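You operate a simulated robot arm through the tools that you are given. There is no shell and no other tool.

You are at the controls of a simulated robot arm. One attempt, no reset.

Task
Switch the cover machine off, move both packs from its waste drawer to the grey tub, switch on again.
Fine: switch off before you open the drawer; shut it before you switch on.

The check looks at the end state, three seconds after you hand in, the way a careful person would. Anything else that was tipped, shoved, dropped, spilled or broken makes it a failure. A push-on lid holds only when it is set on centred and level and pressed home; a screw cap is set on level and turned clockwise until tight.

Robot
A 6-joint arm with a two-finger parallel gripper, fixed in place. Base frame: the origin is at the foot of the arm, x ahead of it, y to its left, z up; the work surface is at about z = 940. Lengths are in mm, angles in degrees, forces in N, time in s.
With the tool pointing down near the work surface it reaches from about 360 to 760 mm from the base axis. Its first joint turns from -66.0 to 66.0 degrees. Payload 2.45 kg.
Tool frame: the origin (TCP) lies between the finger pads and is the grasp point; the fingertips stand 24 mm ahead of it; z points along the fingers, y is the line along which they close. Largest opening 68 mm; finger width 17, thickness 10; the body of the gripper, 40 by 70 mm, starts 41 mm behind the TCP.
Orientation is told as [roll, pitch, yaw] about the base's x, y, z axes, in that order, counted from this pose: with the fingers straight down and closing along the base's y, the tool's x points along the base's -x, its y along +y and its z along -z.

Tools
- The arm moves only by the tool drive_tool. Its arguments are lists of equal length, an entry for each row: "dp": the shift along the tool's x, y, z in mm, a list of three; "rotation": the turn, a rotation vector about the tool's x, y, z in rad, a list of three; "claw": the finger opening in mm, from 0 to 68. In form: {"dp": [[tx, ty, tz], ...], "rotation": [[rx, ry, rz], ...], "claw": [claw, ...]}. A call has 1 to 20 rows; each row shifts and turns the commanded pose from where the row before left it, along the tool's axes as they then stand. Rows are played at 5 a second. More than 50 mm and 8.6 degrees between two rows, or a gripper value outside its range, and nothing of the call is played. Where a pose cannot be reached the arm comes as near as it can. A force on the tool above 40 N (or 10 N above the force at the start of the call, whichever is more), or a blocked arm, ends the call early, and 0.2 s more pass. The fingers move at their own pace (about 108 mm/s each) and stop on an object; they squeeze with about 40 N. The grip force told is the motor's: it shows also when the fingers shut on nothing. Time passes only in rows, and 0.2 s behind the last, so rows that do not move let the fingers close. It gives the time, the measured TCP pose, the force on the tool (base axes), the opening and the grip force at its end, in the units of the frame above (readings bear some noise), with the torque about the TCP (base axes, N m) and any sound that the robot's microphone picked up.
- Cameras (640 x 400 px; columns grow to the right, rows downward): "scene" is fixed at [163.3, 406.2, 1477.9]; the picture's right is [-0.81, -0.59, 0.00], its down [-0.27, 0.37, -0.89] and it looks along [0.52, -0.72, -0.45] (base axes); focal length 309 px, centre (320, 200). "wrist" rides on the gripper at [84, 11, -75] in the tool frame; the picture's right is [-0.13, 0.99, 0.00], its down [-0.60, -0.08, -0.79] and it looks along [-0.79, -0.10, 0.61] (tool axes); focal length 251 px, centre (320, 200). There is no depth. A picture from a camera that has moved, and an enlarged one, comes with that camera's place and axes in the base frame and with its lens.
- capture(camera): a new picture of that camera. It takes no simulated time.
- close_up(camera, box): a new picture of the part [left, top, right, bottom] of that camera's present view, enlarged. It takes no simulated time.
- close_job(): hands the job in; it is judged then, once.

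Nothing tells you positions but the pictures and the camera data. Unless the task says otherwise, let go and move clear before handing in.

The tools are called after "Call:" as name(argument=value, ...) on one line, values as JSON. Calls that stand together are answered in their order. drive_tool: Moves the arm, as the interface text tells. Its arguments: {"type":"object","properties":{"dp":{"type":"array"},"rotation":{"type":"array"},"claw":{"type":"array"}},"required":["dp","rotation","claw"]} The other tools are called the same way: capture (camera) takes a picture; close_up (camera, box) takes an enlarged picture of a part of a camera's view; close_job () hands the job in.

At the start:

```text
time: 0.0
tool_pos: [483.5, -138.6, 1321.0]
tcp_rot: [-0.1, -0.1, 0.0]
wrist_force: [0.1, 0.9, -0.7]
wrist_torque: [0.01, 0.04, -0.02]
gripper_width: 68.1
grip_force: 0.0
```

scene: 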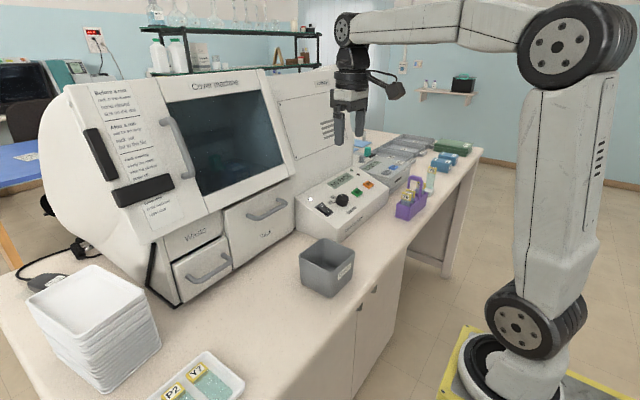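
wrist: 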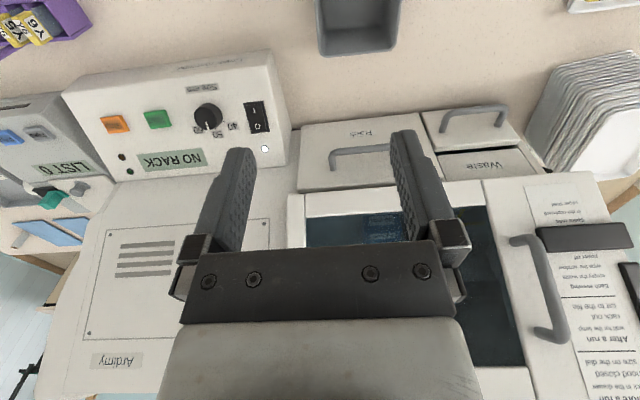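

The cover machine stands in the middle with a control box (rocker switch, dial), a rack drawer and a waste drawer, and the grey tub is on the bench in front. I'll look at the details first.

Call:
close_up(camera="scene", box=[60, 60, 260, 185])

Call:
close_up(camera="scene", box=[140, 180, 300, 310])

Call:
close_up(camera="scene", box=[290, 150, 450, 250])

Call:
close_up(camera="wrist", box=[60, 50, 300, 200])

Call:
close_up(camera="wrist", box=[400, 80, 640, 230])

Call:
close_up(camera="wrist", box=[480, 180, 640, 400])

```text
3.20 times, centred on (160, 122) of scene
camera zoom: at [163.3, 406.2, 1477.9], right [-0.81, -0.59, 0.0], down [-0.27, 0.37, -0.89], along [0.52, -0.72, -0.45], focal length 990 px, centre (832, 448)
```

zoom: 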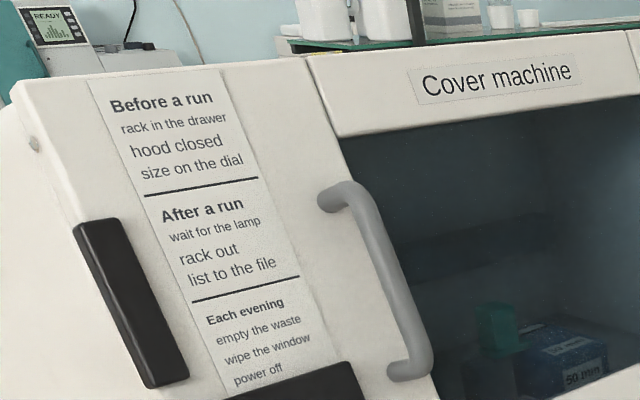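

```text
3.08 times, centred on (220, 245) of scene
camera zoom: at [163.3, 406.2, 1477.9], right [-0.81, -0.59, 0.0], down [-0.27, 0.37, -0.89], along [0.52, -0.72, -0.45], focal length 951 px, centre (628, 62)
```

zoom: 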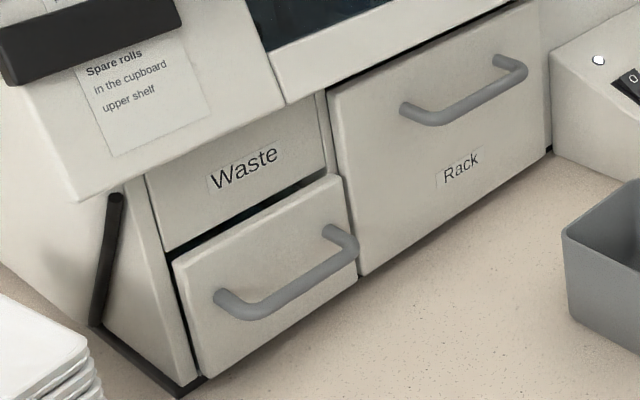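

```text
4.00 times, centred on (370, 200) of scene
camera zoom: at [163.3, 406.2, 1477.9], right [-0.81, -0.59, 0.0], down [-0.27, 0.37, -0.89], along [0.52, -0.72, -0.45], focal length 1237 px, centre (120, 200)
```

zoom: 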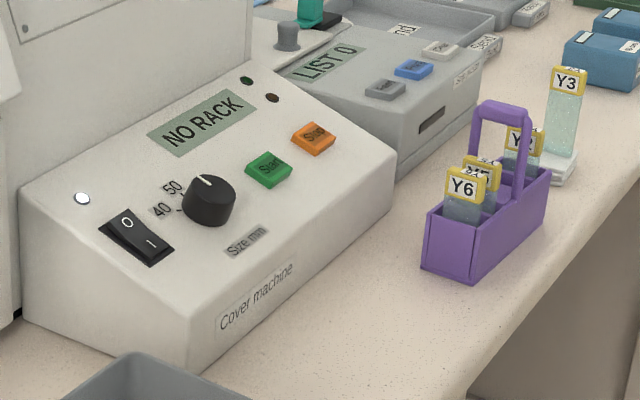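

```text
2.67 times, centred on (180, 125) of wrist
camera zoom: at [400.0, -129.0, 1394.9], right [0.13, 0.99, 0.0], down [0.6, -0.08, 0.79], along [0.79, -0.1, -0.61], focal length 670 px, centre (693, 400)
```

zoom: 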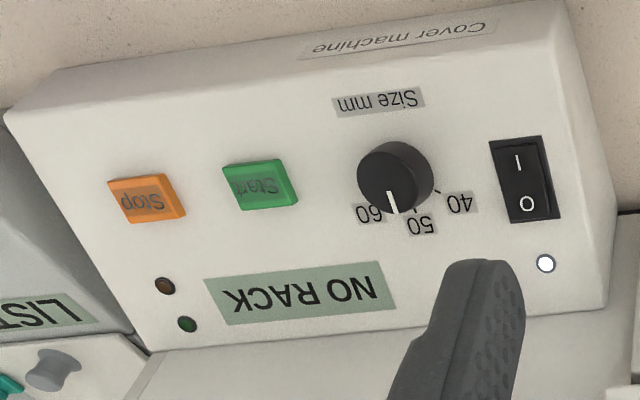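

```text
2.67 times, centred on (520, 155) of wrist
camera zoom: at [400.0, -129.0, 1394.9], right [0.13, 0.99, 0.0], down [0.6, -0.08, 0.79], along [0.79, -0.1, -0.61], focal length 670 px, centre (-213, 320)
```

zoom: 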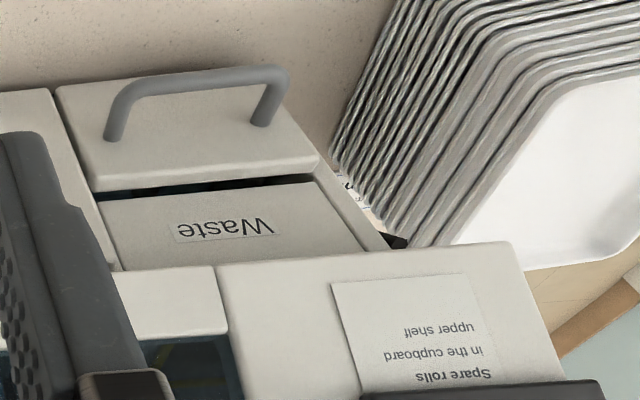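

```text
1.82 times, centred on (560, 290) of wrist
camera zoom: at [400.0, -129.0, 1394.9], right [0.13, 0.99, 0.0], down [0.6, -0.08, 0.79], along [0.79, -0.1, -0.61], focal length 457 px, centre (-116, 36)
```

zoom: 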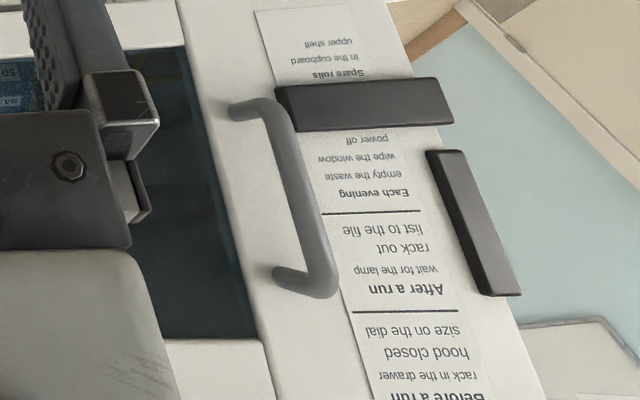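

The lamp and the display show the machine on. I triangulate the rocker at about (631, -262, 1033) on a panel sloping about 20°, and the waste handle bar at about (676, 104, 1015). I'll move towards the switch with the fingers shut for a close look.

Call:
drive_tool(dp=[[-6.7, -21.9, 35], [-6.7, -21.9, 35], [-6.7, -21.9, 35], [-6.7, -21.9, 35], [-6.7, -21.9, 35], [0, 0, 0]], rotation=[[0, 0, 0], [0, 0, 0], [0, 0, 0], [0, 0, 0], [0, 0, 0], [0, 0, 0]], claw=[0, 0, 0, 0, 0, 0])

Call:
capture(camera="wrist")

Call:
capture(camera="scene")

```text
time: 1.4
tool_pos: [517.0, -249.0, 1143.8]
tcp_rot: [0.0, -0.2, 0.0]
wrist_force: [0.4, 0.8, -0.5]
wrist_torque: [0.0, 0.04, 0.0]
gripper_width: 0.2
grip_force: 23.8
```

```text
taken
camera wrist: at [433.7, -239.7, 1219.3], right [0.13, 0.99, 0.0], down [0.6, -0.08, 0.79], along [0.79, -0.1, -0.61], focal length 251 px, centre (320, 200)
```

wrist: 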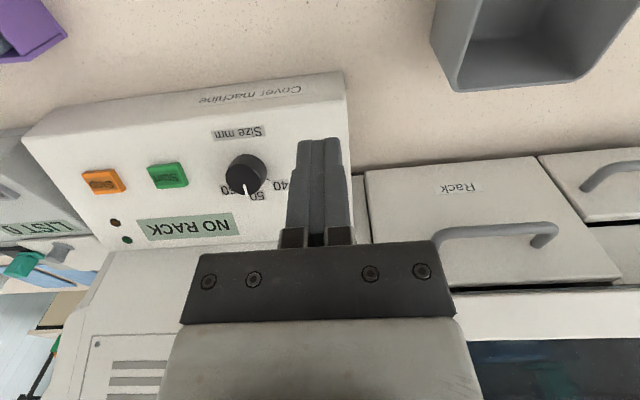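

```text
taken
```

scene: 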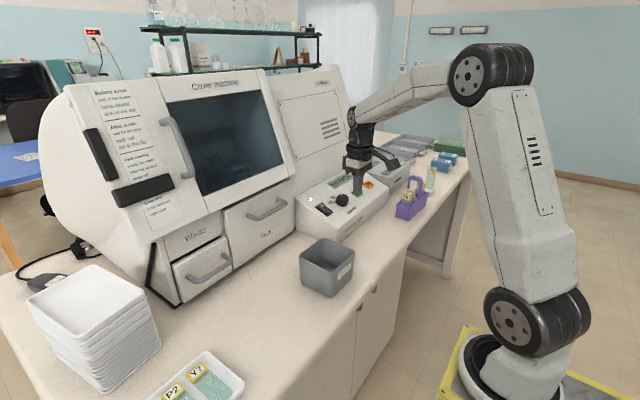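

The fingers hide the rocker from here. I'll tilt the tool about 20° to suit the panel, step aside in y, and take a close-up of the switch.

Call:
drive_tool(dp=[[0, 25, 0], [0, 25, 0], [0, 15, 0], [0, 0, 0]], rotation=[[0, -0.116, 0], [0, -0.116, 0], [0, -0.117, 0], [0, 0, 0]], claw=[0, 0, 0, 0])

Call:
capture(camera="wrist")

Call:
close_up(camera="wrist", box=[140, 60, 300, 160])

Call:
close_up(camera="scene", box=[296, 180, 376, 230])

```text
time: 2.4
tool_pos: [517.0, -183.1, 1144.7]
tcp_rot: [0.0, -20.2, 0.0]
wrist_force: [-0.4, -0.1, -0.7]
wrist_torque: [0.01, -0.01, 0.03]
gripper_width: 0.3
grip_force: 24.2
```

```text
taken
camera wrist: at [412.8, -173.8, 1187.5], right [0.12, 0.99, 0.04], down [0.29, -0.08, 0.95], along [0.95, -0.1, -0.3], focal length 251 px, centre (320, 200)
```

wrist: 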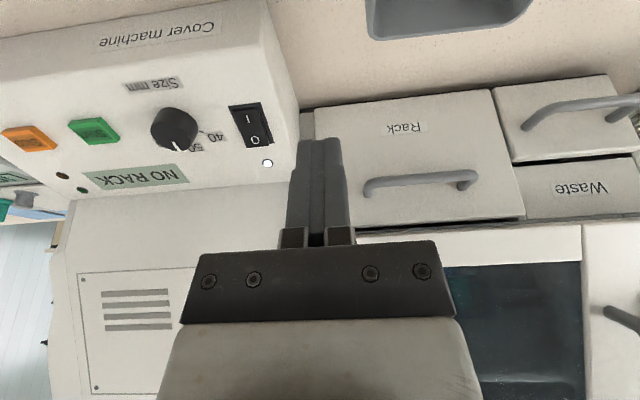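

```text
4.00 times, centred on (220, 110) of wrist
camera zoom: at [412.8, -173.8, 1187.5], right [0.12, 0.99, 0.04], down [0.29, -0.08, 0.95], along [0.95, -0.1, -0.3], focal length 1006 px, centre (720, 560)
```

zoom: 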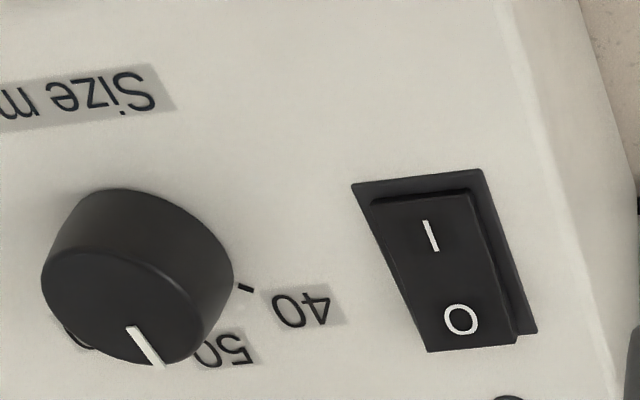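

```text
8.00 times, centred on (336, 205) of scene
camera zoom: at [163.3, 406.2, 1477.9], right [-0.81, -0.59, 0.0], down [-0.27, 0.37, -0.89], along [0.52, -0.72, -0.45], focal length 2474 px, centre (192, 160)
```

zoom: 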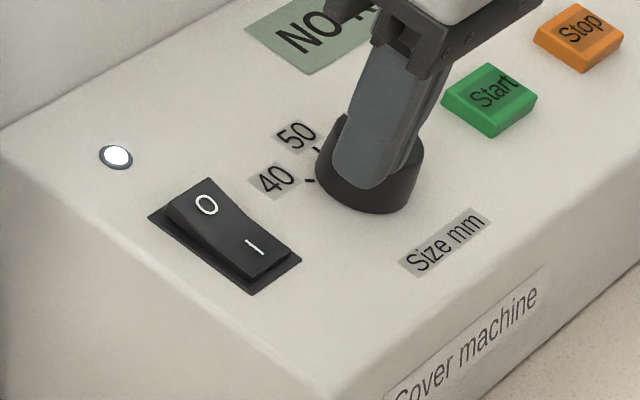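

The rocker's "O" end is raised at about (641, -264, 1043), so the machine is on. I'll go to about 40 mm off the "O" end along the panel normal and check the alignment.

Call:
drive_tool(dp=[[-20.5, -20.25, 18.6], [-20.5, -20.25, 18.6], [-20.5, -20.25, 18.6], [-20.5, -20.25, 18.6], [0, 0, 0]], rotation=[[0, 0, 0], [0, 0, 0], [0, 0, 0], [0, 0, 0], [0, 0, 0]], claw=[0, 0, 0, 0, 0])

Call:
close_up(camera="wrist", box=[220, 40, 420, 165])

Call:
close_up(camera="scene", box=[280, 150, 376, 230])

```text
time: 3.6
tool_pos: [620.3, -265.4, 1103.7]
tcp_rot: [0.1, -20.2, 0.0]
wrist_force: [0.1, 0.2, -0.7]
wrist_torque: [0.04, -0.01, -0.01]
gripper_width: 0.0
grip_force: 24.1
```

```text
3.20 times, centred on (320, 102) of wrist
camera zoom: at [515.6, -255.6, 1144.4], right [0.12, 0.99, 0.04], down [0.29, -0.08, 0.95], along [0.95, -0.1, -0.3], focal length 805 px, centre (320, 512)
```

zoom: 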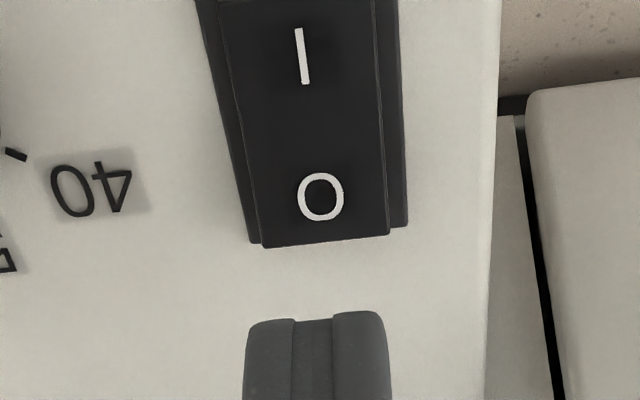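

```text
5.00 times, centred on (328, 190) of scene
camera zoom: at [163.3, 406.1, 1477.9], right [-0.81, -0.59, 0.0], down [-0.27, 0.37, -0.89], along [0.52, -0.72, -0.45], focal length 1546 px, centre (280, 250)
```

zoom: 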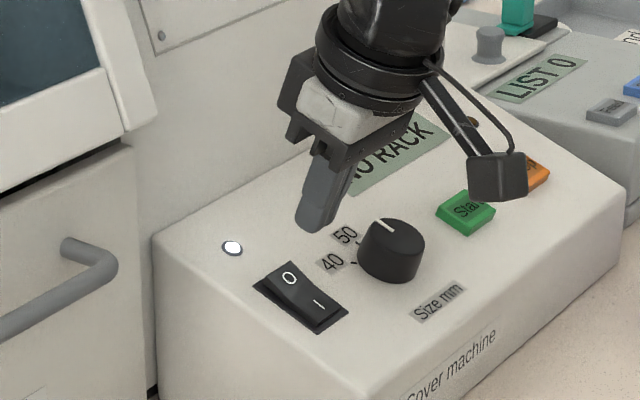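

The fingertips are lined up with the "O" end. I'll advance along the tool axis, slowing near contact, and press.

Call:
drive_tool(dp=[[0, 0, 10], [0, 0, 10], [0, 0, 10], [0, 0, 4], [0, 0, 2], [0, 0, 2], [0, 0, 2]], rotation=[[0, 0, 0], [0, 0, 0], [0, 0, 0], [0, 0, 0], [0, 0, 0], [0, 0, 0], [0, 0, 0]], claw=[0, 0, 0, 0, 0, 0, 0])

Call:
close_up(camera="wrist", box=[220, 40, 420, 165])

Call:
close_up(camera="scene", box=[280, 150, 376, 230])

```text
time: 5.2
tool_pos: [633.5, -262.8, 1065.0]
tcp_rot: [0.0, -20.1, 0.0]
wrist_force: [0.1, 1.4, 0.2]
wrist_torque: [-0.01, -0.01, -0.02]
gripper_width: 0.0
grip_force: 24.0
```

```text
3.20 times, centred on (320, 102) of wrist
camera zoom: at [529.7, -254.5, 1107.2], right [0.12, 0.99, 0.04], down [0.29, -0.08, 0.95], along [0.95, -0.1, -0.3], focal length 805 px, centre (320, 512)
```

zoom: 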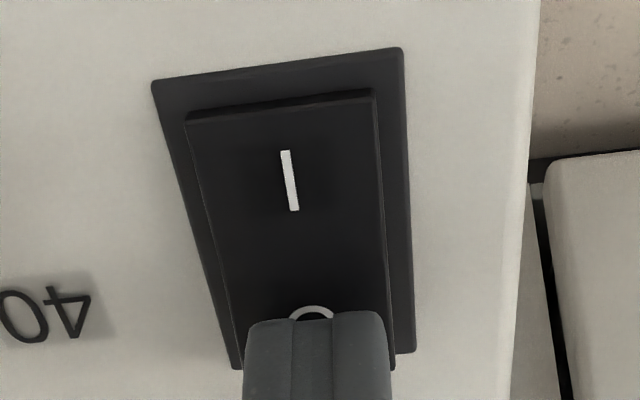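

```text
5.00 times, centred on (328, 190) of scene
camera zoom: at [163.3, 406.2, 1477.9], right [-0.81, -0.59, 0.0], down [-0.27, 0.37, -0.89], along [0.52, -0.72, -0.45], focal length 1546 px, centre (280, 250)
```

zoom: 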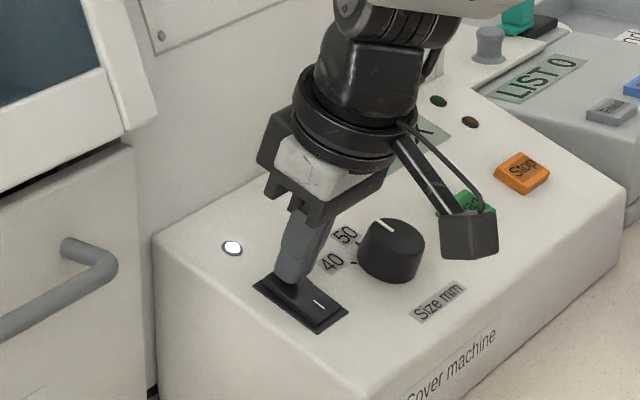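

The tips are just at the rocker with no force yet. I'll keep pressing in 1–2 mm rows.

Call:
drive_tool(dp=[[0, 0, 2], [0, 0, 2], [0, 0, 1.5], [0, 0, 1.5], [0, 0, 1]], rotation=[[0, 0, 0], [0, 0, 0], [0, 0, 0], [0, 0, 0], [0, 0, 0]], claw=[0, 0, 0, 0, 0])

Call:
close_up(camera="scene", box=[280, 150, 376, 230])

```text
time: 6.4
tool_pos: [636.1, -264.0, 1061.1]
tcp_rot: [-0.1, -20.3, -0.1]
wrist_force: [-15.3, 5.1, 23.5]
wrist_torque: [0.12, 0.38, -0.01]
gripper_width: 0.1
grip_force: 23.2
```

```text
5.00 times, centred on (328, 190) of scene
camera zoom: at [162.3, 406.5, 1477.9], right [-0.81, -0.59, 0.0], down [-0.26, 0.37, -0.89], along [0.52, -0.72, -0.45], focal length 1546 px, centre (280, 250)
```

zoom: 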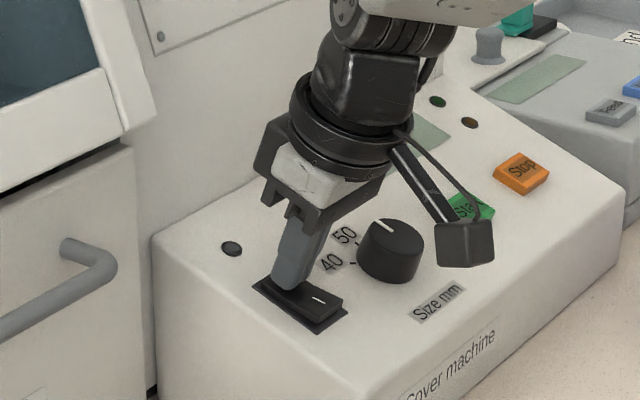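

The lamp has gone dark and the rocker has flipped. I'll back off along the tool axis and check.

Call:
drive_tool(dp=[[0, 0, -10], [0, 0, -20], [0, 0, -30], [0, 0, -30], [0, 0, 0]], rotation=[[0, 0, 0], [0, 0, 0], [0, 0, 0], [0, 0, 0], [0, 0, 0]], claw=[0, 0, 0, 0, 0])

Call:
close_up(camera="scene", box=[290, 140, 450, 240])

Call:
capture(camera="scene")

Call:
capture(camera="wrist")

```text
time: 7.6
tool_pos: [605.5, -263.4, 1142.3]
tcp_rot: [0.0, -20.1, 0.0]
wrist_force: [-0.2, 1.5, 0.5]
wrist_torque: [0.01, -0.02, 0.0]
gripper_width: 0.1
grip_force: 23.6
```

```text
4.00 times, centred on (370, 190) of scene
camera zoom: at [163.3, 406.2, 1477.9], right [-0.81, -0.59, 0.0], down [-0.27, 0.37, -0.89], along [0.52, -0.72, -0.45], focal length 1237 px, centre (120, 240)
```

zoom: 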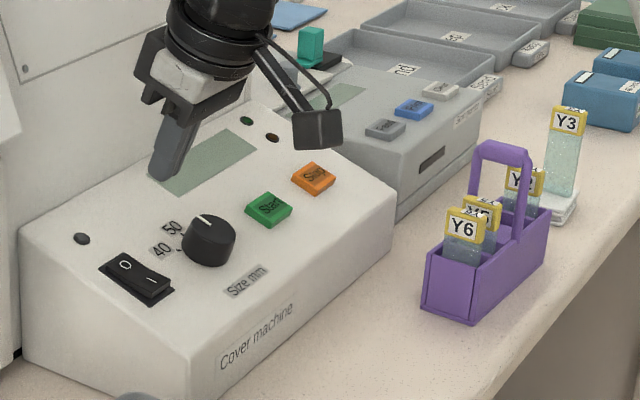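

```text
taken
```

scene: 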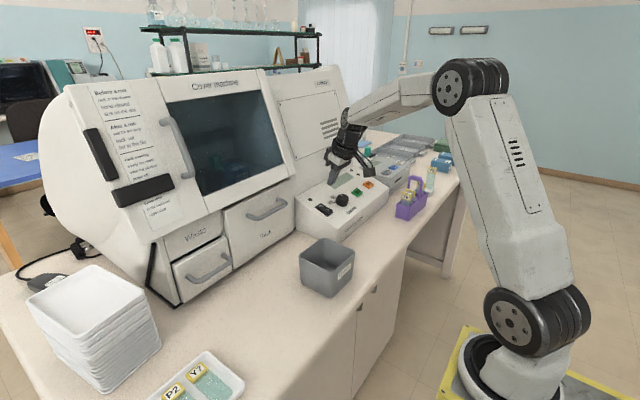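

```text
taken
camera wrist: at [501.1, -254.3, 1184.4], right [0.12, 0.99, 0.04], down [0.3, -0.08, 0.95], along [0.95, -0.1, -0.3], focal length 251 px, centre (320, 200)
```

wrist: 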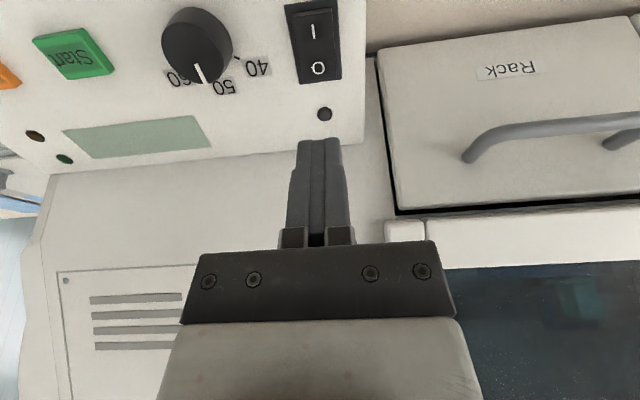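

The machine is off: lamp dark, rocker "O" down. Next I'll pull back and go left for a good view of the waste drawer handle.

Call:
drive_tool(dp=[[41, 0, 0], [41, 0, 2], [0, 43.3, 0], [0, 43.3, 0], [0, 43.3, 0], [0, 43.3, 0], [0, 43.3, 0], [0, 43.3, 0], [0, 43.3, 0], [0, 0, 0]], rotation=[[0, 0, 0], [0, 0, 0], [0, 0, 0], [0, 0, 0], [0, 0, 0], [0, 0, 0], [0, 0, 0], [0, 0, 0], [0, 0, 0], [0, 0, 0]], claw=[0, 0, 0, 0, 0, 0, 0, 0, 0, 0])

Call:
capture(camera="wrist")

Call:
close_up(camera="wrist", box=[320, 80, 560, 230])

Call:
close_up(camera="scene", box=[150, 210, 270, 300])

```text
time: 9.8
tool_pos: [529.7, 39.5, 1112.8]
tcp_rot: [0.1, -20.1, 0.0]
wrist_force: [0.2, -1.4, -0.2]
wrist_torque: [-0.03, 0.01, -0.01]
gripper_width: 0.1
grip_force: 23.2
```

```text
taken
camera wrist: at [425.0, 48.5, 1153.9], right [0.12, 0.99, 0.04], down [0.29, -0.08, 0.95], along [0.95, -0.1, -0.3], focal length 251 px, centre (320, 200)
```

wrist: 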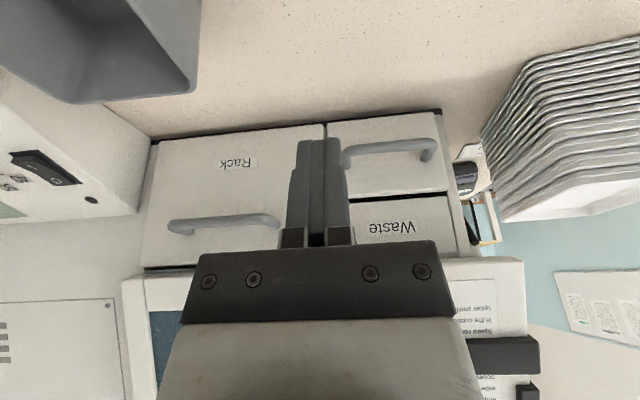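

```text
2.67 times, centred on (440, 155) of wrist
camera zoom: at [425.0, 48.5, 1153.9], right [0.12, 0.99, 0.04], down [0.29, -0.08, 0.95], along [0.95, -0.1, -0.3], focal length 670 px, centre (0, 320)
```

zoom: 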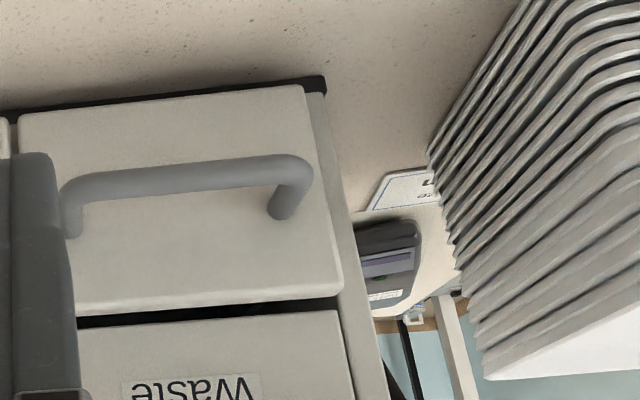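

```text
4.44 times, centred on (210, 255) of scene
camera zoom: at [163.3, 406.2, 1477.9], right [-0.81, -0.59, 0.0], down [-0.27, 0.37, -0.89], along [0.52, -0.72, -0.45], focal length 1374 px, centre (809, -44)
```

zoom: 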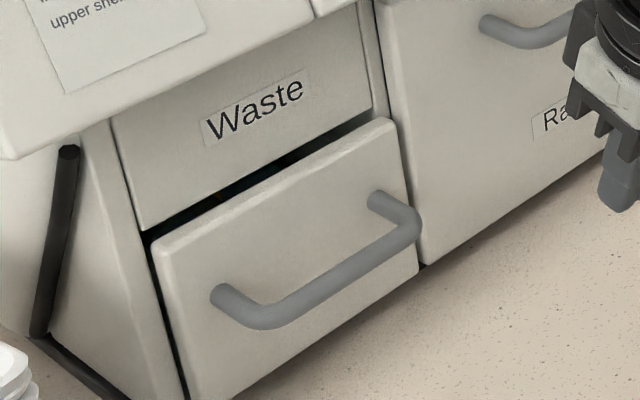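

The waste handle bar runs along y from 53 to 149 at about x = 682, z = 1016, with the drawer face at about x = 715. I'll turn the gripper 90° so the fingers close across the bar, and tilt it forward to about 55° to stay clear of the hood.

Call:
drive_tool(dp=[[0, 0, 0], [0, 0, 0], [0, 0, 0], [0, 0, 0], [0, 0, 0], [0, 0, 0], [0, 0, 0], [0, 0, 0], [0, 0, 0], [0, 0, 0], [0, 0, 0], [0, 0, 0], [0, 0, 0], [0, 0, 0], [0, 0, 0], [0, 0, 0], [0, 0, 0]], rotation=[[0, 0, -0.1428], [0, 0, -0.1428], [0, 0, -0.1428], [0, 0, -0.1428], [0, 0, -0.1428], [0, 0, -0.1428], [0, 0, -0.1428], [0, 0, -0.1428], [0, 0, -0.1428], [0, 0, -0.1428], [0, 0, -0.1428], [0.122, 0, 0], [0.122, 0, 0], [0.122, 0, 0], [0.122, 0, 0], [0.122, 0, 0], [0, 0, 0]], claw=[30, 30, 30, 30, 30, 30, 30, 30, 30, 30, 30, 30, 30, 30, 30, 30, 30])

Call:
capture(camera="wrist")

Call:
capture(camera="scene")

```text
time: 13.4
tool_pos: [527.2, 29.5, 1111.7]
tcp_rot: [-44.1, 2.6, 87.8]
wrist_force: [0.0, 0.8, -0.1]
wrist_torque: [0.01, 0.03, -0.01]
gripper_width: 29.9
grip_force: 0.1
out of reach, approached as far as the arm can: row 15, 16
```

```text
taken
camera wrist: at [465.6, -52.2, 1160.9], right [-0.71, 0.13, -0.7], down [-0.47, 0.65, 0.6], along [0.53, 0.75, -0.4], focal length 251 px, centre (320, 200)
```

wrist: 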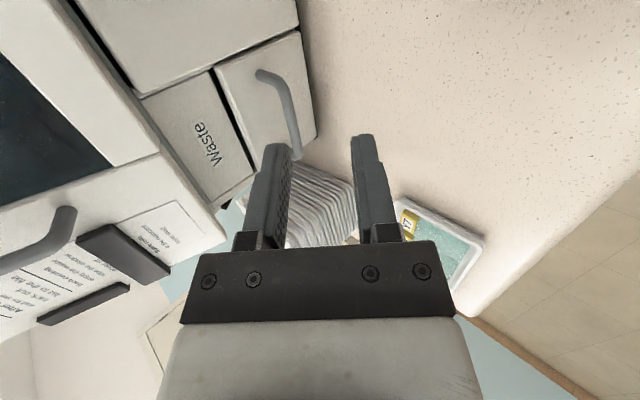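

```text
taken
```

scene: 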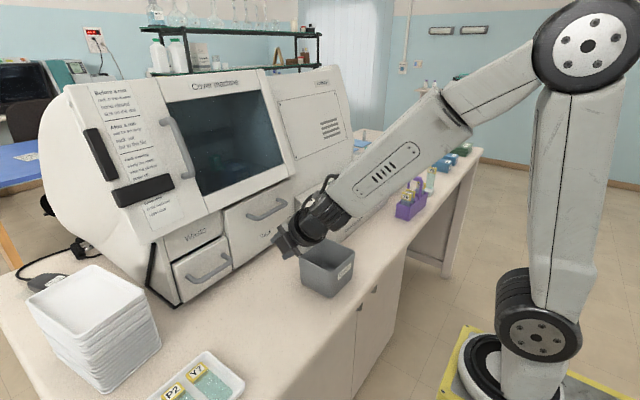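

The steep tilt is out of reach this close in, with a limit near 45°. I'll back the tilt off to about 40°, which still clears the hood, and see what pose results.

Call:
drive_tool(dp=[[0, 0, 0], [0, 0, 0], [0, 0, 0]], rotation=[[-0.13, 0, 0], [-0.13, 0, 0], [0, 0, 0]], claw=[30, 30, 30])

```text
time: 14.2
tool_pos: [530.2, 22.8, 1111.5]
tcp_rot: [-36.5, 3.9, 86.3]
wrist_force: [-0.3, -0.2, -0.4]
wrist_torque: [-0.01, 0.06, -0.01]
gripper_width: 29.7
grip_force: 0.1
out of reach, approached as far as the arm can: row 1
```

The reading shows a slight skew left from the reach limit. I'll correct to a clean 90° yaw with a 28° forward tilt, then move on towards the handle.

Call:
drive_tool(dp=[[0, 0, 0], [0, 0, 0], [0, 0, 0]], rotation=[[-0.0726, -0.0458, -0.0091], [-0.0726, -0.0458, -0.0091], [0, 0, 0]], claw=[30, 30, 30])

```text
time: 15.0
tool_pos: [528.4, 25.0, 1110.9]
tcp_rot: [-25.2, -0.7, 90.4]
wrist_force: [-0.4, 0.0, -0.6]
wrist_torque: [0.02, 0.01, 0.01]
gripper_width: 29.9
grip_force: 0.2
```

Orientation is now clean at 25° forward with the fingers closing across the bar. I'll move to about 60 mm short of the bar and look.

Call:
drive_tool(dp=[[-19, -24.65, 22.8], [-19, -24.65, 22.8], [-19, -24.65, 22.8], [-19, -24.65, 22.8], [0, 0, 0]], rotation=[[0, 0, 0], [0, 0, 0], [0, 0, 0], [0, 0, 0], [0, 0, 0]], claw=[30, 30, 30, 30, 30])

Call:
capture(camera="wrist")

Call:
close_up(camera="scene", box=[150, 190, 290, 300])

```text
time: 16.2
tool_pos: [656.0, 103.0, 1071.5]
tcp_rot: [-25.3, -0.7, 90.3]
wrist_force: [-0.1, 0.0, 0.2]
wrist_torque: [0.0, -0.02, -0.03]
gripper_width: 30.0
grip_force: 0.1
```

```text
taken
camera wrist: at [616.1, 16.4, 1134.4], right [-0.9, 0.13, -0.42], down [-0.27, 0.59, 0.76], along [0.35, 0.8, -0.5], focal length 251 px, centre (320, 200)
```

wrist: 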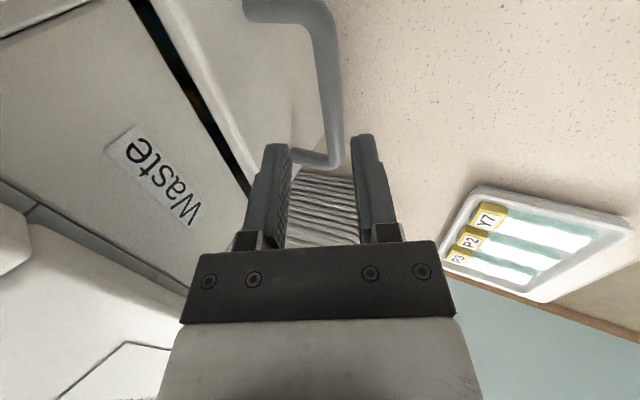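

```text
3.64 times, centred on (220, 245) of scene
camera zoom: at [163.3, 406.2, 1477.9], right [-0.81, -0.59, 0.0], down [-0.27, 0.37, -0.89], along [0.52, -0.72, -0.45], focal length 1124 px, centre (684, 36)
```

zoom: 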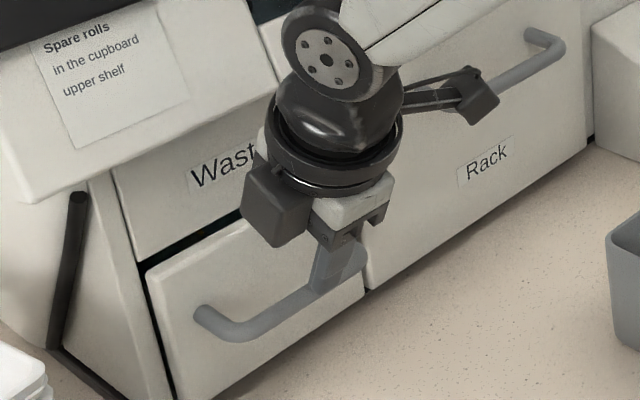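

Call:
close_up(camera="wrist", box=[240, 0, 420, 180])

```text
2.22 times, centred on (330, 90) of wrist
camera zoom: at [616.1, 16.4, 1134.4], right [-0.9, 0.13, -0.42], down [-0.27, 0.59, 0.76], along [0.35, 0.8, -0.5], focal length 559 px, centre (298, 444)
```

zoom: 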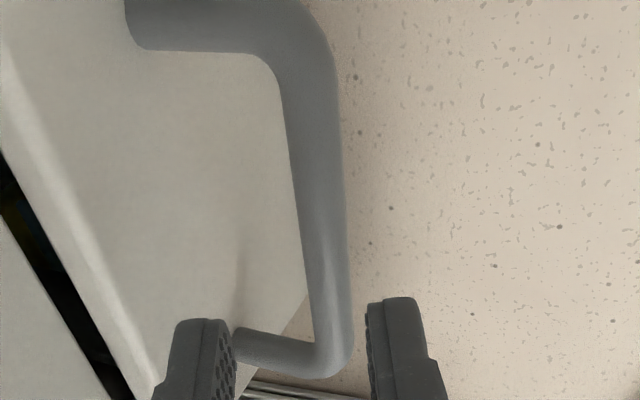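

The bar sits about 7 mm towards the near finger, and about 60 mm ahead. I'll shift over, advance part way, and re-check.

Call:
drive_tool(dp=[[0, 7, 10], [0, 0, 15], [0, 0, 5], [0, 0, 0]], rotation=[[0, 0, 0], [0, 0, 0], [0, 0, 0], [0, 0, 0]], claw=[30, 30, 30, 30])

Call:
close_up(camera="wrist", box=[220, 0, 420, 200])

Call:
close_up(camera="scene", box=[150, 190, 290, 300])

```text
time: 17.2
tool_pos: [663.0, 103.6, 1041.1]
tcp_rot: [-25.3, -0.7, 90.3]
wrist_force: [0.2, 0.2, -0.2]
wrist_torque: [-0.04, -0.02, 0.03]
gripper_width: 30.2
grip_force: 0.0
```

```text
2.00 times, centred on (320, 100) of wrist
camera zoom: at [622.4, 16.9, 1104.4], right [-0.9, 0.13, -0.42], down [-0.27, 0.59, 0.76], along [0.35, 0.8, -0.5], focal length 503 px, centre (320, 400)
```

zoom: 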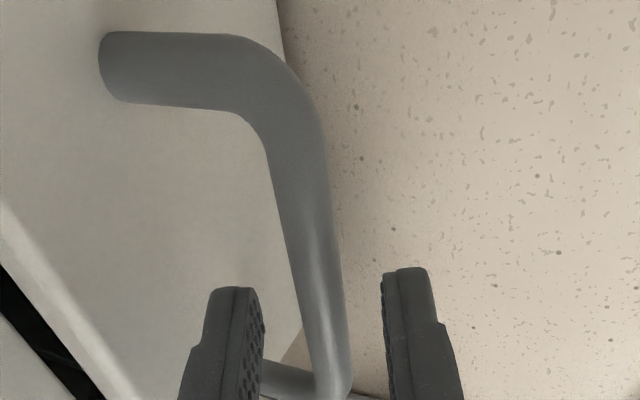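

```text
3.64 times, centred on (220, 245) of scene
camera zoom: at [163.3, 406.2, 1477.9], right [-0.81, -0.59, 0.0], down [-0.27, 0.37, -0.89], along [0.52, -0.72, -0.45], focal length 1124 px, centre (684, 36)
```

zoom: 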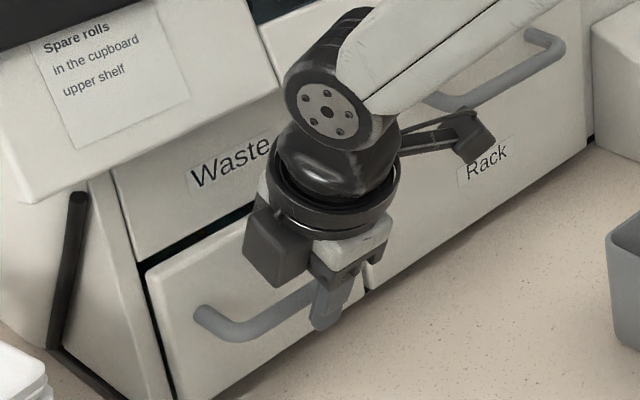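

The bar is now centred between the fingers. I'll advance 21 mm so it sits well inside the pads, then close.

Call:
drive_tool(dp=[[0, 0, 6], [0, 0, 6], [0, 0, 5], [0, 0, 4], [0, 0, 0]], rotation=[[0, 0, 0], [0, 0, 0], [0, 0, 0], [0, 0, 0], [0, 0, 0]], claw=[30, 30, 30, 30, 30])

Call:
close_up(camera="wrist", box=[220, 0, 420, 200])

Call:
close_up(camera="scene", box=[150, 190, 290, 300])

```text
time: 18.4
tool_pos: [671.9, 104.3, 1023.4]
tcp_rot: [-25.3, -0.7, 90.4]
wrist_force: [-0.5, 0.1, -0.1]
wrist_torque: [0.0, 0.03, 0.0]
gripper_width: 30.1
grip_force: 0.0
```

```text
2.00 times, centred on (320, 100) of wrist
camera zoom: at [631.2, 17.3, 1085.1], right [-0.9, 0.13, -0.42], down [-0.27, 0.59, 0.76], along [0.35, 0.8, -0.5], focal length 503 px, centre (320, 400)
```

zoom: 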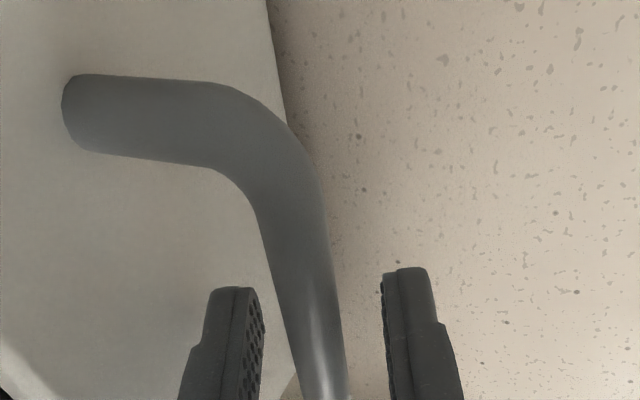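

```text
3.64 times, centred on (220, 245) of scene
camera zoom: at [163.3, 406.2, 1477.9], right [-0.81, -0.59, 0.0], down [-0.27, 0.37, -0.89], along [0.52, -0.72, -0.45], focal length 1124 px, centre (684, 36)
```

zoom: 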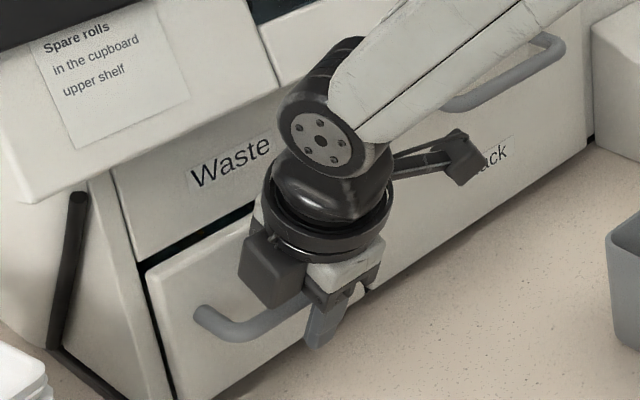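

The bar lies between the fingers with no contact. I'll close on it.

Call:
drive_tool(dp=[[0, 0, 0], [0, 0, 0], [0, 0, 0]], rotation=[[0, 0, 0], [0, 0, 0], [0, 0, 0]], claw=[0, 0, 0])

```text
time: 19.2
tool_pos: [672.0, 104.8, 1022.5]
tcp_rot: [-25.4, -0.6, 90.4]
wrist_force: [2.8, -0.4, 2.2]
wrist_torque: [-0.22, -0.02, 0.32]
gripper_width: 11.6
grip_force: 32.4
```

The bar is gripped at 11.6 mm. I'll pull gently towards the robot, 30 mm to start, and check the force.

Call:
drive_tool(dp=[[0, 4.5, -2.1], [0, 7.2, -3.4], [0, 7.2, -3.4], [0, 8.1, -3.8], [0, 0, 0]], rotation=[[0, 0, 0], [0, 0, 0], [0, 0, 0], [0, 0, 0], [0, 0, 0]], claw=[0, 0, 0, 0, 0])

Call:
capture(camera="scene")

```text
time: 20.4
tool_pos: [641.6, 104.4, 1023.9]
tcp_rot: [-25.5, -0.7, 90.4]
wrist_force: [1.1, 3.5, 6.7]
wrist_torque: [0.0, -0.04, 0.41]
gripper_width: 11.9
grip_force: 32.0
```

```text
taken
```

scene: 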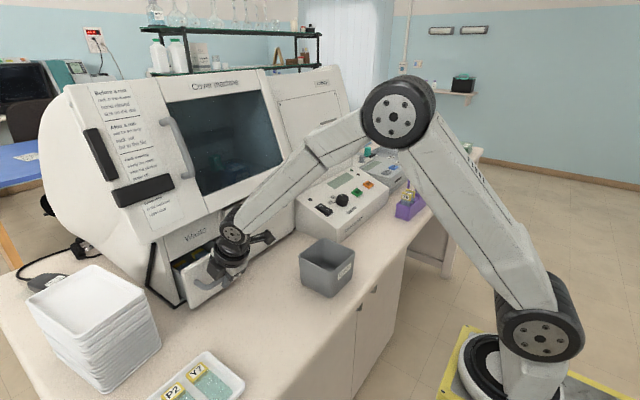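

The drawer is sliding smoothly with the hand. I'll pull 70 mm more and look inside.

Call:
drive_tool(dp=[[0, 10.9, -4.95], [0, 10.9, -4.95], [0, 10.9, -4.95], [0, 10.9, -5.0], [0, 10.9, -5.0], [0, 9, -4.2], [0, 0, 0]], rotation=[[0, 0, 0], [0, 0, 0], [0, 0, 0], [0, 0, 0], [0, 0, 0], [0, 0, 0], [0, 0, 0]], claw=[0, 0, 0, 0, 0, 0, 0])

Call:
close_up(camera="scene", box=[140, 190, 300, 310])

Call:
capture(camera="wrist")

```text
time: 22.0
tool_pos: [573.4, 102.7, 1023.0]
tcp_rot: [-25.6, -0.9, 90.4]
wrist_force: [1.0, 17.9, 16.1]
wrist_torque: [0.02, -0.07, 0.43]
gripper_width: 11.7
grip_force: 32.7
```

```text
3.33 times, centred on (220, 250) of scene
camera zoom: at [163.0, 406.6, 1477.8], right [-0.81, -0.59, 0.0], down [-0.27, 0.37, -0.89], along [0.52, -0.72, -0.45], focal length 1031 px, centre (653, 33)
```

zoom: 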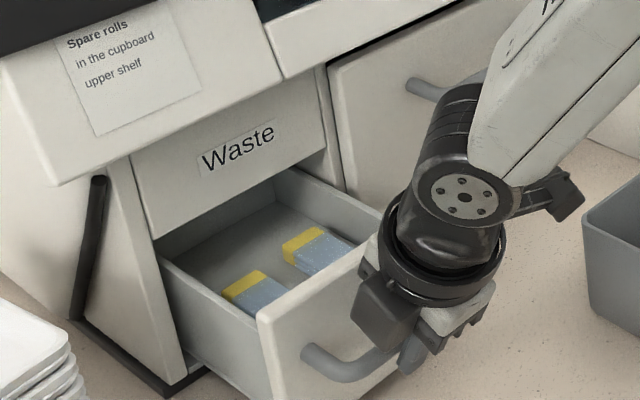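

```text
taken
camera wrist: at [532.2, 17.2, 1085.2], right [-0.9, 0.13, -0.43], down [-0.28, 0.59, 0.76], along [0.35, 0.8, -0.5], focal length 251 px, centre (320, 200)
```

wrist: 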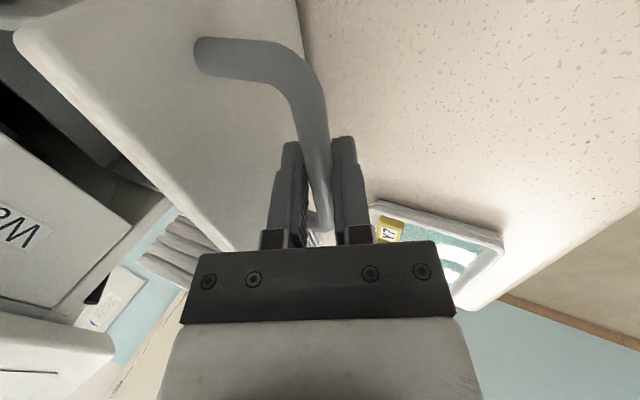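

The drawer shows both packs (blue with a yellow end). A small sideways and upward force has built up, so I'll relieve it slightly and pull another 40 mm.

Call:
drive_tool(dp=[[-2.0, -0.65, -1.35], [0, 9, -4.3], [0, 9, -4.3], [0, 9, -4.3], [0, 9, -4.3], [0, 0, 0]], rotation=[[0, 0, 0], [0, 0, 0], [0, 0, 0], [0, 0, 0], [0, 0, 0], [0, 0, 0]], claw=[0, 0, 0, 0, 0, 0])

Call:
close_up(camera="scene", box=[140, 190, 300, 310])

```text
time: 23.4
tool_pos: [531.7, 104.1, 1023.2]
tcp_rot: [-25.1, -0.6, 90.4]
wrist_force: [-0.1, 0.1, -5.7]
wrist_torque: [-0.36, -0.01, 0.21]
gripper_width: 11.8
grip_force: 31.9
```

```text
3.33 times, centred on (220, 250) of scene
camera zoom: at [163.4, 406.2, 1477.9], right [-0.81, -0.59, 0.0], down [-0.27, 0.37, -0.89], along [0.52, -0.72, -0.45], focal length 1031 px, centre (653, 33)
```

zoom: 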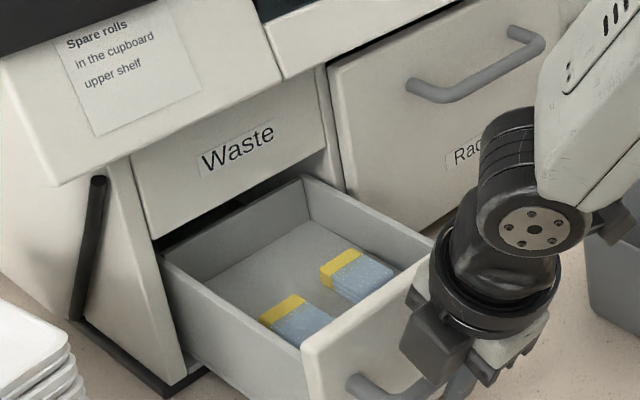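

The drawer is open about 140 mm with its back wall visible, so I'll stop pulling here. I'll release the handle and back out along the tool axis.

Call:
drive_tool(dp=[[0, 0, 0], [0, 0, 0], [0, 0, -10], [0, 0, -20], [0, 0, -30], [0, 0, -30], [0, 0, 0]], rotation=[[0, 0, 0], [0, 0, 0], [0, 0, 0], [0, 0, 0], [0, 0, 0], [0, 0, 0], [0, 0, 0]], claw=[29, 29, 29, 29, 29, 29, 29])

Call:
capture(camera="wrist")

Call:
capture(camera="scene")

```text
time: 25.0
tool_pos: [494.8, 101.5, 1105.4]
tcp_rot: [-25.4, -0.6, 90.4]
wrist_force: [0.5, -0.2, -0.8]
wrist_torque: [0.01, 0.01, 0.0]
gripper_width: 28.8
grip_force: 0.1
```

```text
taken
camera wrist: at [453.2, 15.5, 1167.4], right [-0.9, 0.13, -0.42], down [-0.27, 0.59, 0.76], along [0.35, 0.8, -0.5], focal length 251 px, centre (320, 200)
```

wrist: 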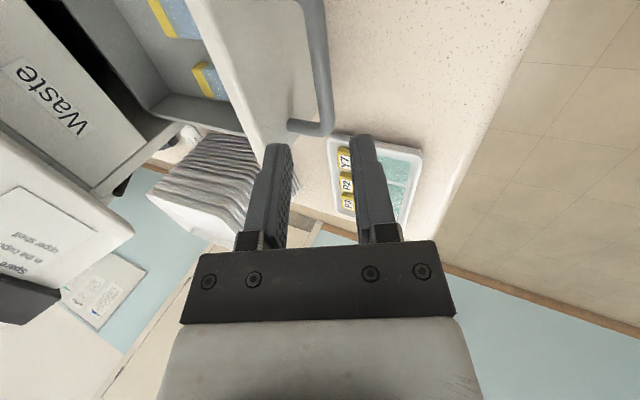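

```text
taken
```

scene: 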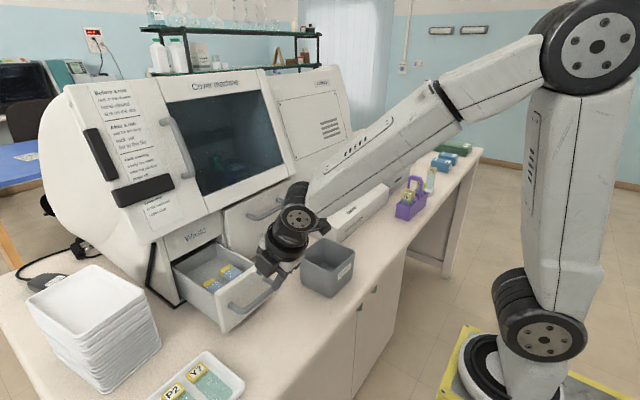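

Clear of the handle. I'll raise a little, turn back to yaw 0, set the tool vertical and open the fingers so I can look into the drawer from above.

Call:
drive_tool(dp=[[0, 0, -30], [0, 0, 0], [0, 0, 0], [0, 0, 0], [0, 0, 0], [0, 0, 0], [0, 0, 0], [0, 0, 0], [0, 0, 0], [0, 0, 0], [0, 0, 0], [0, 0, 0], [0, 0, 0], [0, 0, 0], [0, 0, 0], [0, 0, 0]], rotation=[[0, 0, 0], [0, 0, 0.1434], [0, 0, 0.1434], [0, 0, 0.1434], [0, 0, 0.1434], [0, 0, 0.1434], [0, 0, 0.1434], [0, 0, 0.1434], [0, 0, 0.1434], [0, 0, 0.1434], [0, 0, 0.1434], [0, 0, 0.1434], [0, 0.148, 0], [0, 0.148, 0], [0, 0.148, 0], [0, 0, 0]], claw=[50, 68, 68, 68, 68, 68, 68, 68, 68, 68, 68, 68, 68, 68, 68, 68])

Call:
capture(camera="wrist")

Call:
close_up(camera="scene", box=[140, 190, 300, 340])

```text
time: 28.4
tool_pos: [481.2, 102.8, 1132.3]
tcp_rot: [0.9, 0.4, -0.1]
wrist_force: [0.2, 0.6, -0.8]
wrist_torque: [0.01, 0.0, 0.0]
gripper_width: 68.2
grip_force: 0.2
```

```text
taken
camera wrist: at [398.1, 111.1, 1208.1], right [0.13, 0.99, 0.02], down [0.61, -0.09, 0.79], along [0.78, -0.09, -0.61], focal length 251 px, centre (320, 200)
```

wrist: 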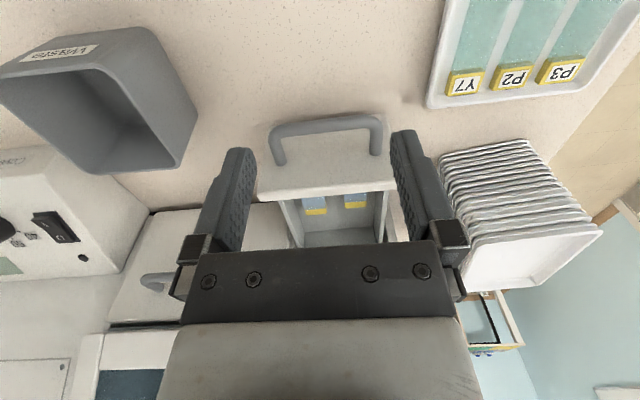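

```text
2.67 times, centred on (220, 265) of scene
camera zoom: at [163.3, 406.2, 1477.9], right [-0.81, -0.59, 0.0], down [-0.27, 0.37, -0.89], along [0.52, -0.72, -0.45], focal length 825 px, centre (587, 27)
```

zoom: 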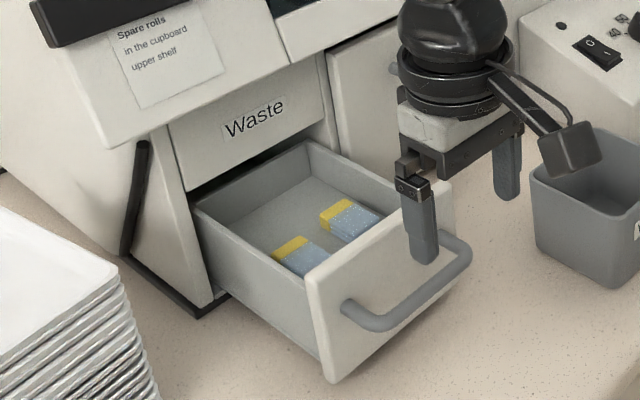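

The packs lie near the drawer front. I'll raise the camera and bring it forward to see them from above.

Call:
drive_tool(dp=[[-26.3, 0, -32.7], [-26.3, 0, -32.7], [-26.3, 0, -32.7], [0, 0, 0]], rotation=[[0.0157, -0.007, 0], [0, 0, 0], [0, 0, 0], [0, 0, 0]], claw=[68, 68, 68, 68])

Call:
capture(camera="wrist")

Call:
close_up(camera="wrist", box=[250, 40, 410, 140])

Call:
close_up(camera="scene", box=[170, 230, 270, 300])

```text
time: 29.4
tool_pos: [559.8, 103.1, 1231.8]
tcp_rot: [0.0, -0.2, 0.0]
wrist_force: [0.0, -0.2, 0.4]
wrist_torque: [-0.02, -0.02, 0.0]
gripper_width: 68.3
grip_force: 0.0
```

```text
taken
camera wrist: at [476.4, 112.0, 1305.8], right [0.13, 0.99, 0.0], down [0.6, -0.08, 0.8], along [0.79, -0.1, -0.61], focal length 251 px, centre (320, 200)
```

wrist: 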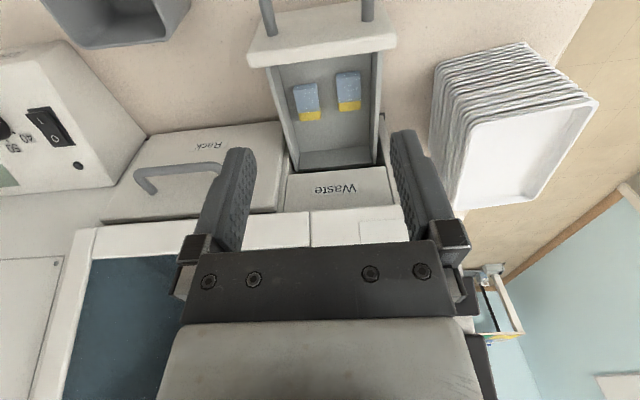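

```text
4.00 times, centred on (330, 90) of wrist
camera zoom: at [476.4, 112.0, 1305.8], right [0.13, 0.99, 0.0], down [0.6, -0.08, 0.8], along [0.79, -0.1, -0.61], focal length 1006 px, centre (280, 640)
```

zoom: 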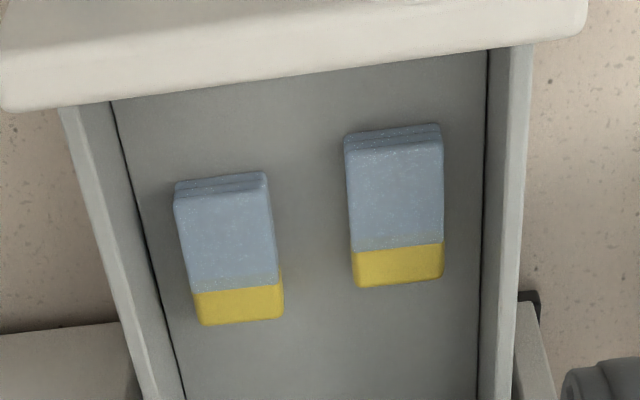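

```text
5.71 times, centred on (220, 265) of scene
camera zoom: at [163.3, 406.2, 1477.9], right [-0.81, -0.59, 0.0], down [-0.27, 0.37, -0.89], along [0.52, -0.72, -0.45], focal length 1767 px, centre (891, -171)
```

zoom: 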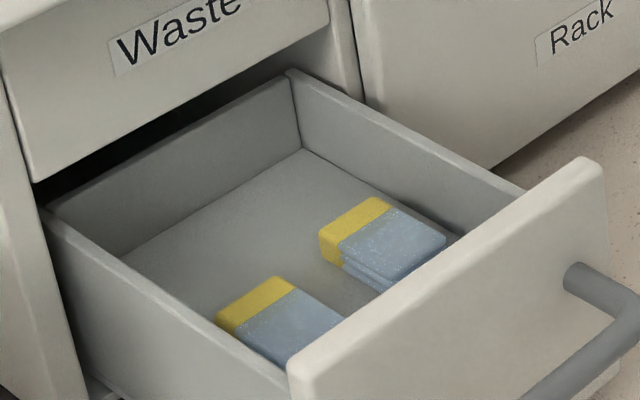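

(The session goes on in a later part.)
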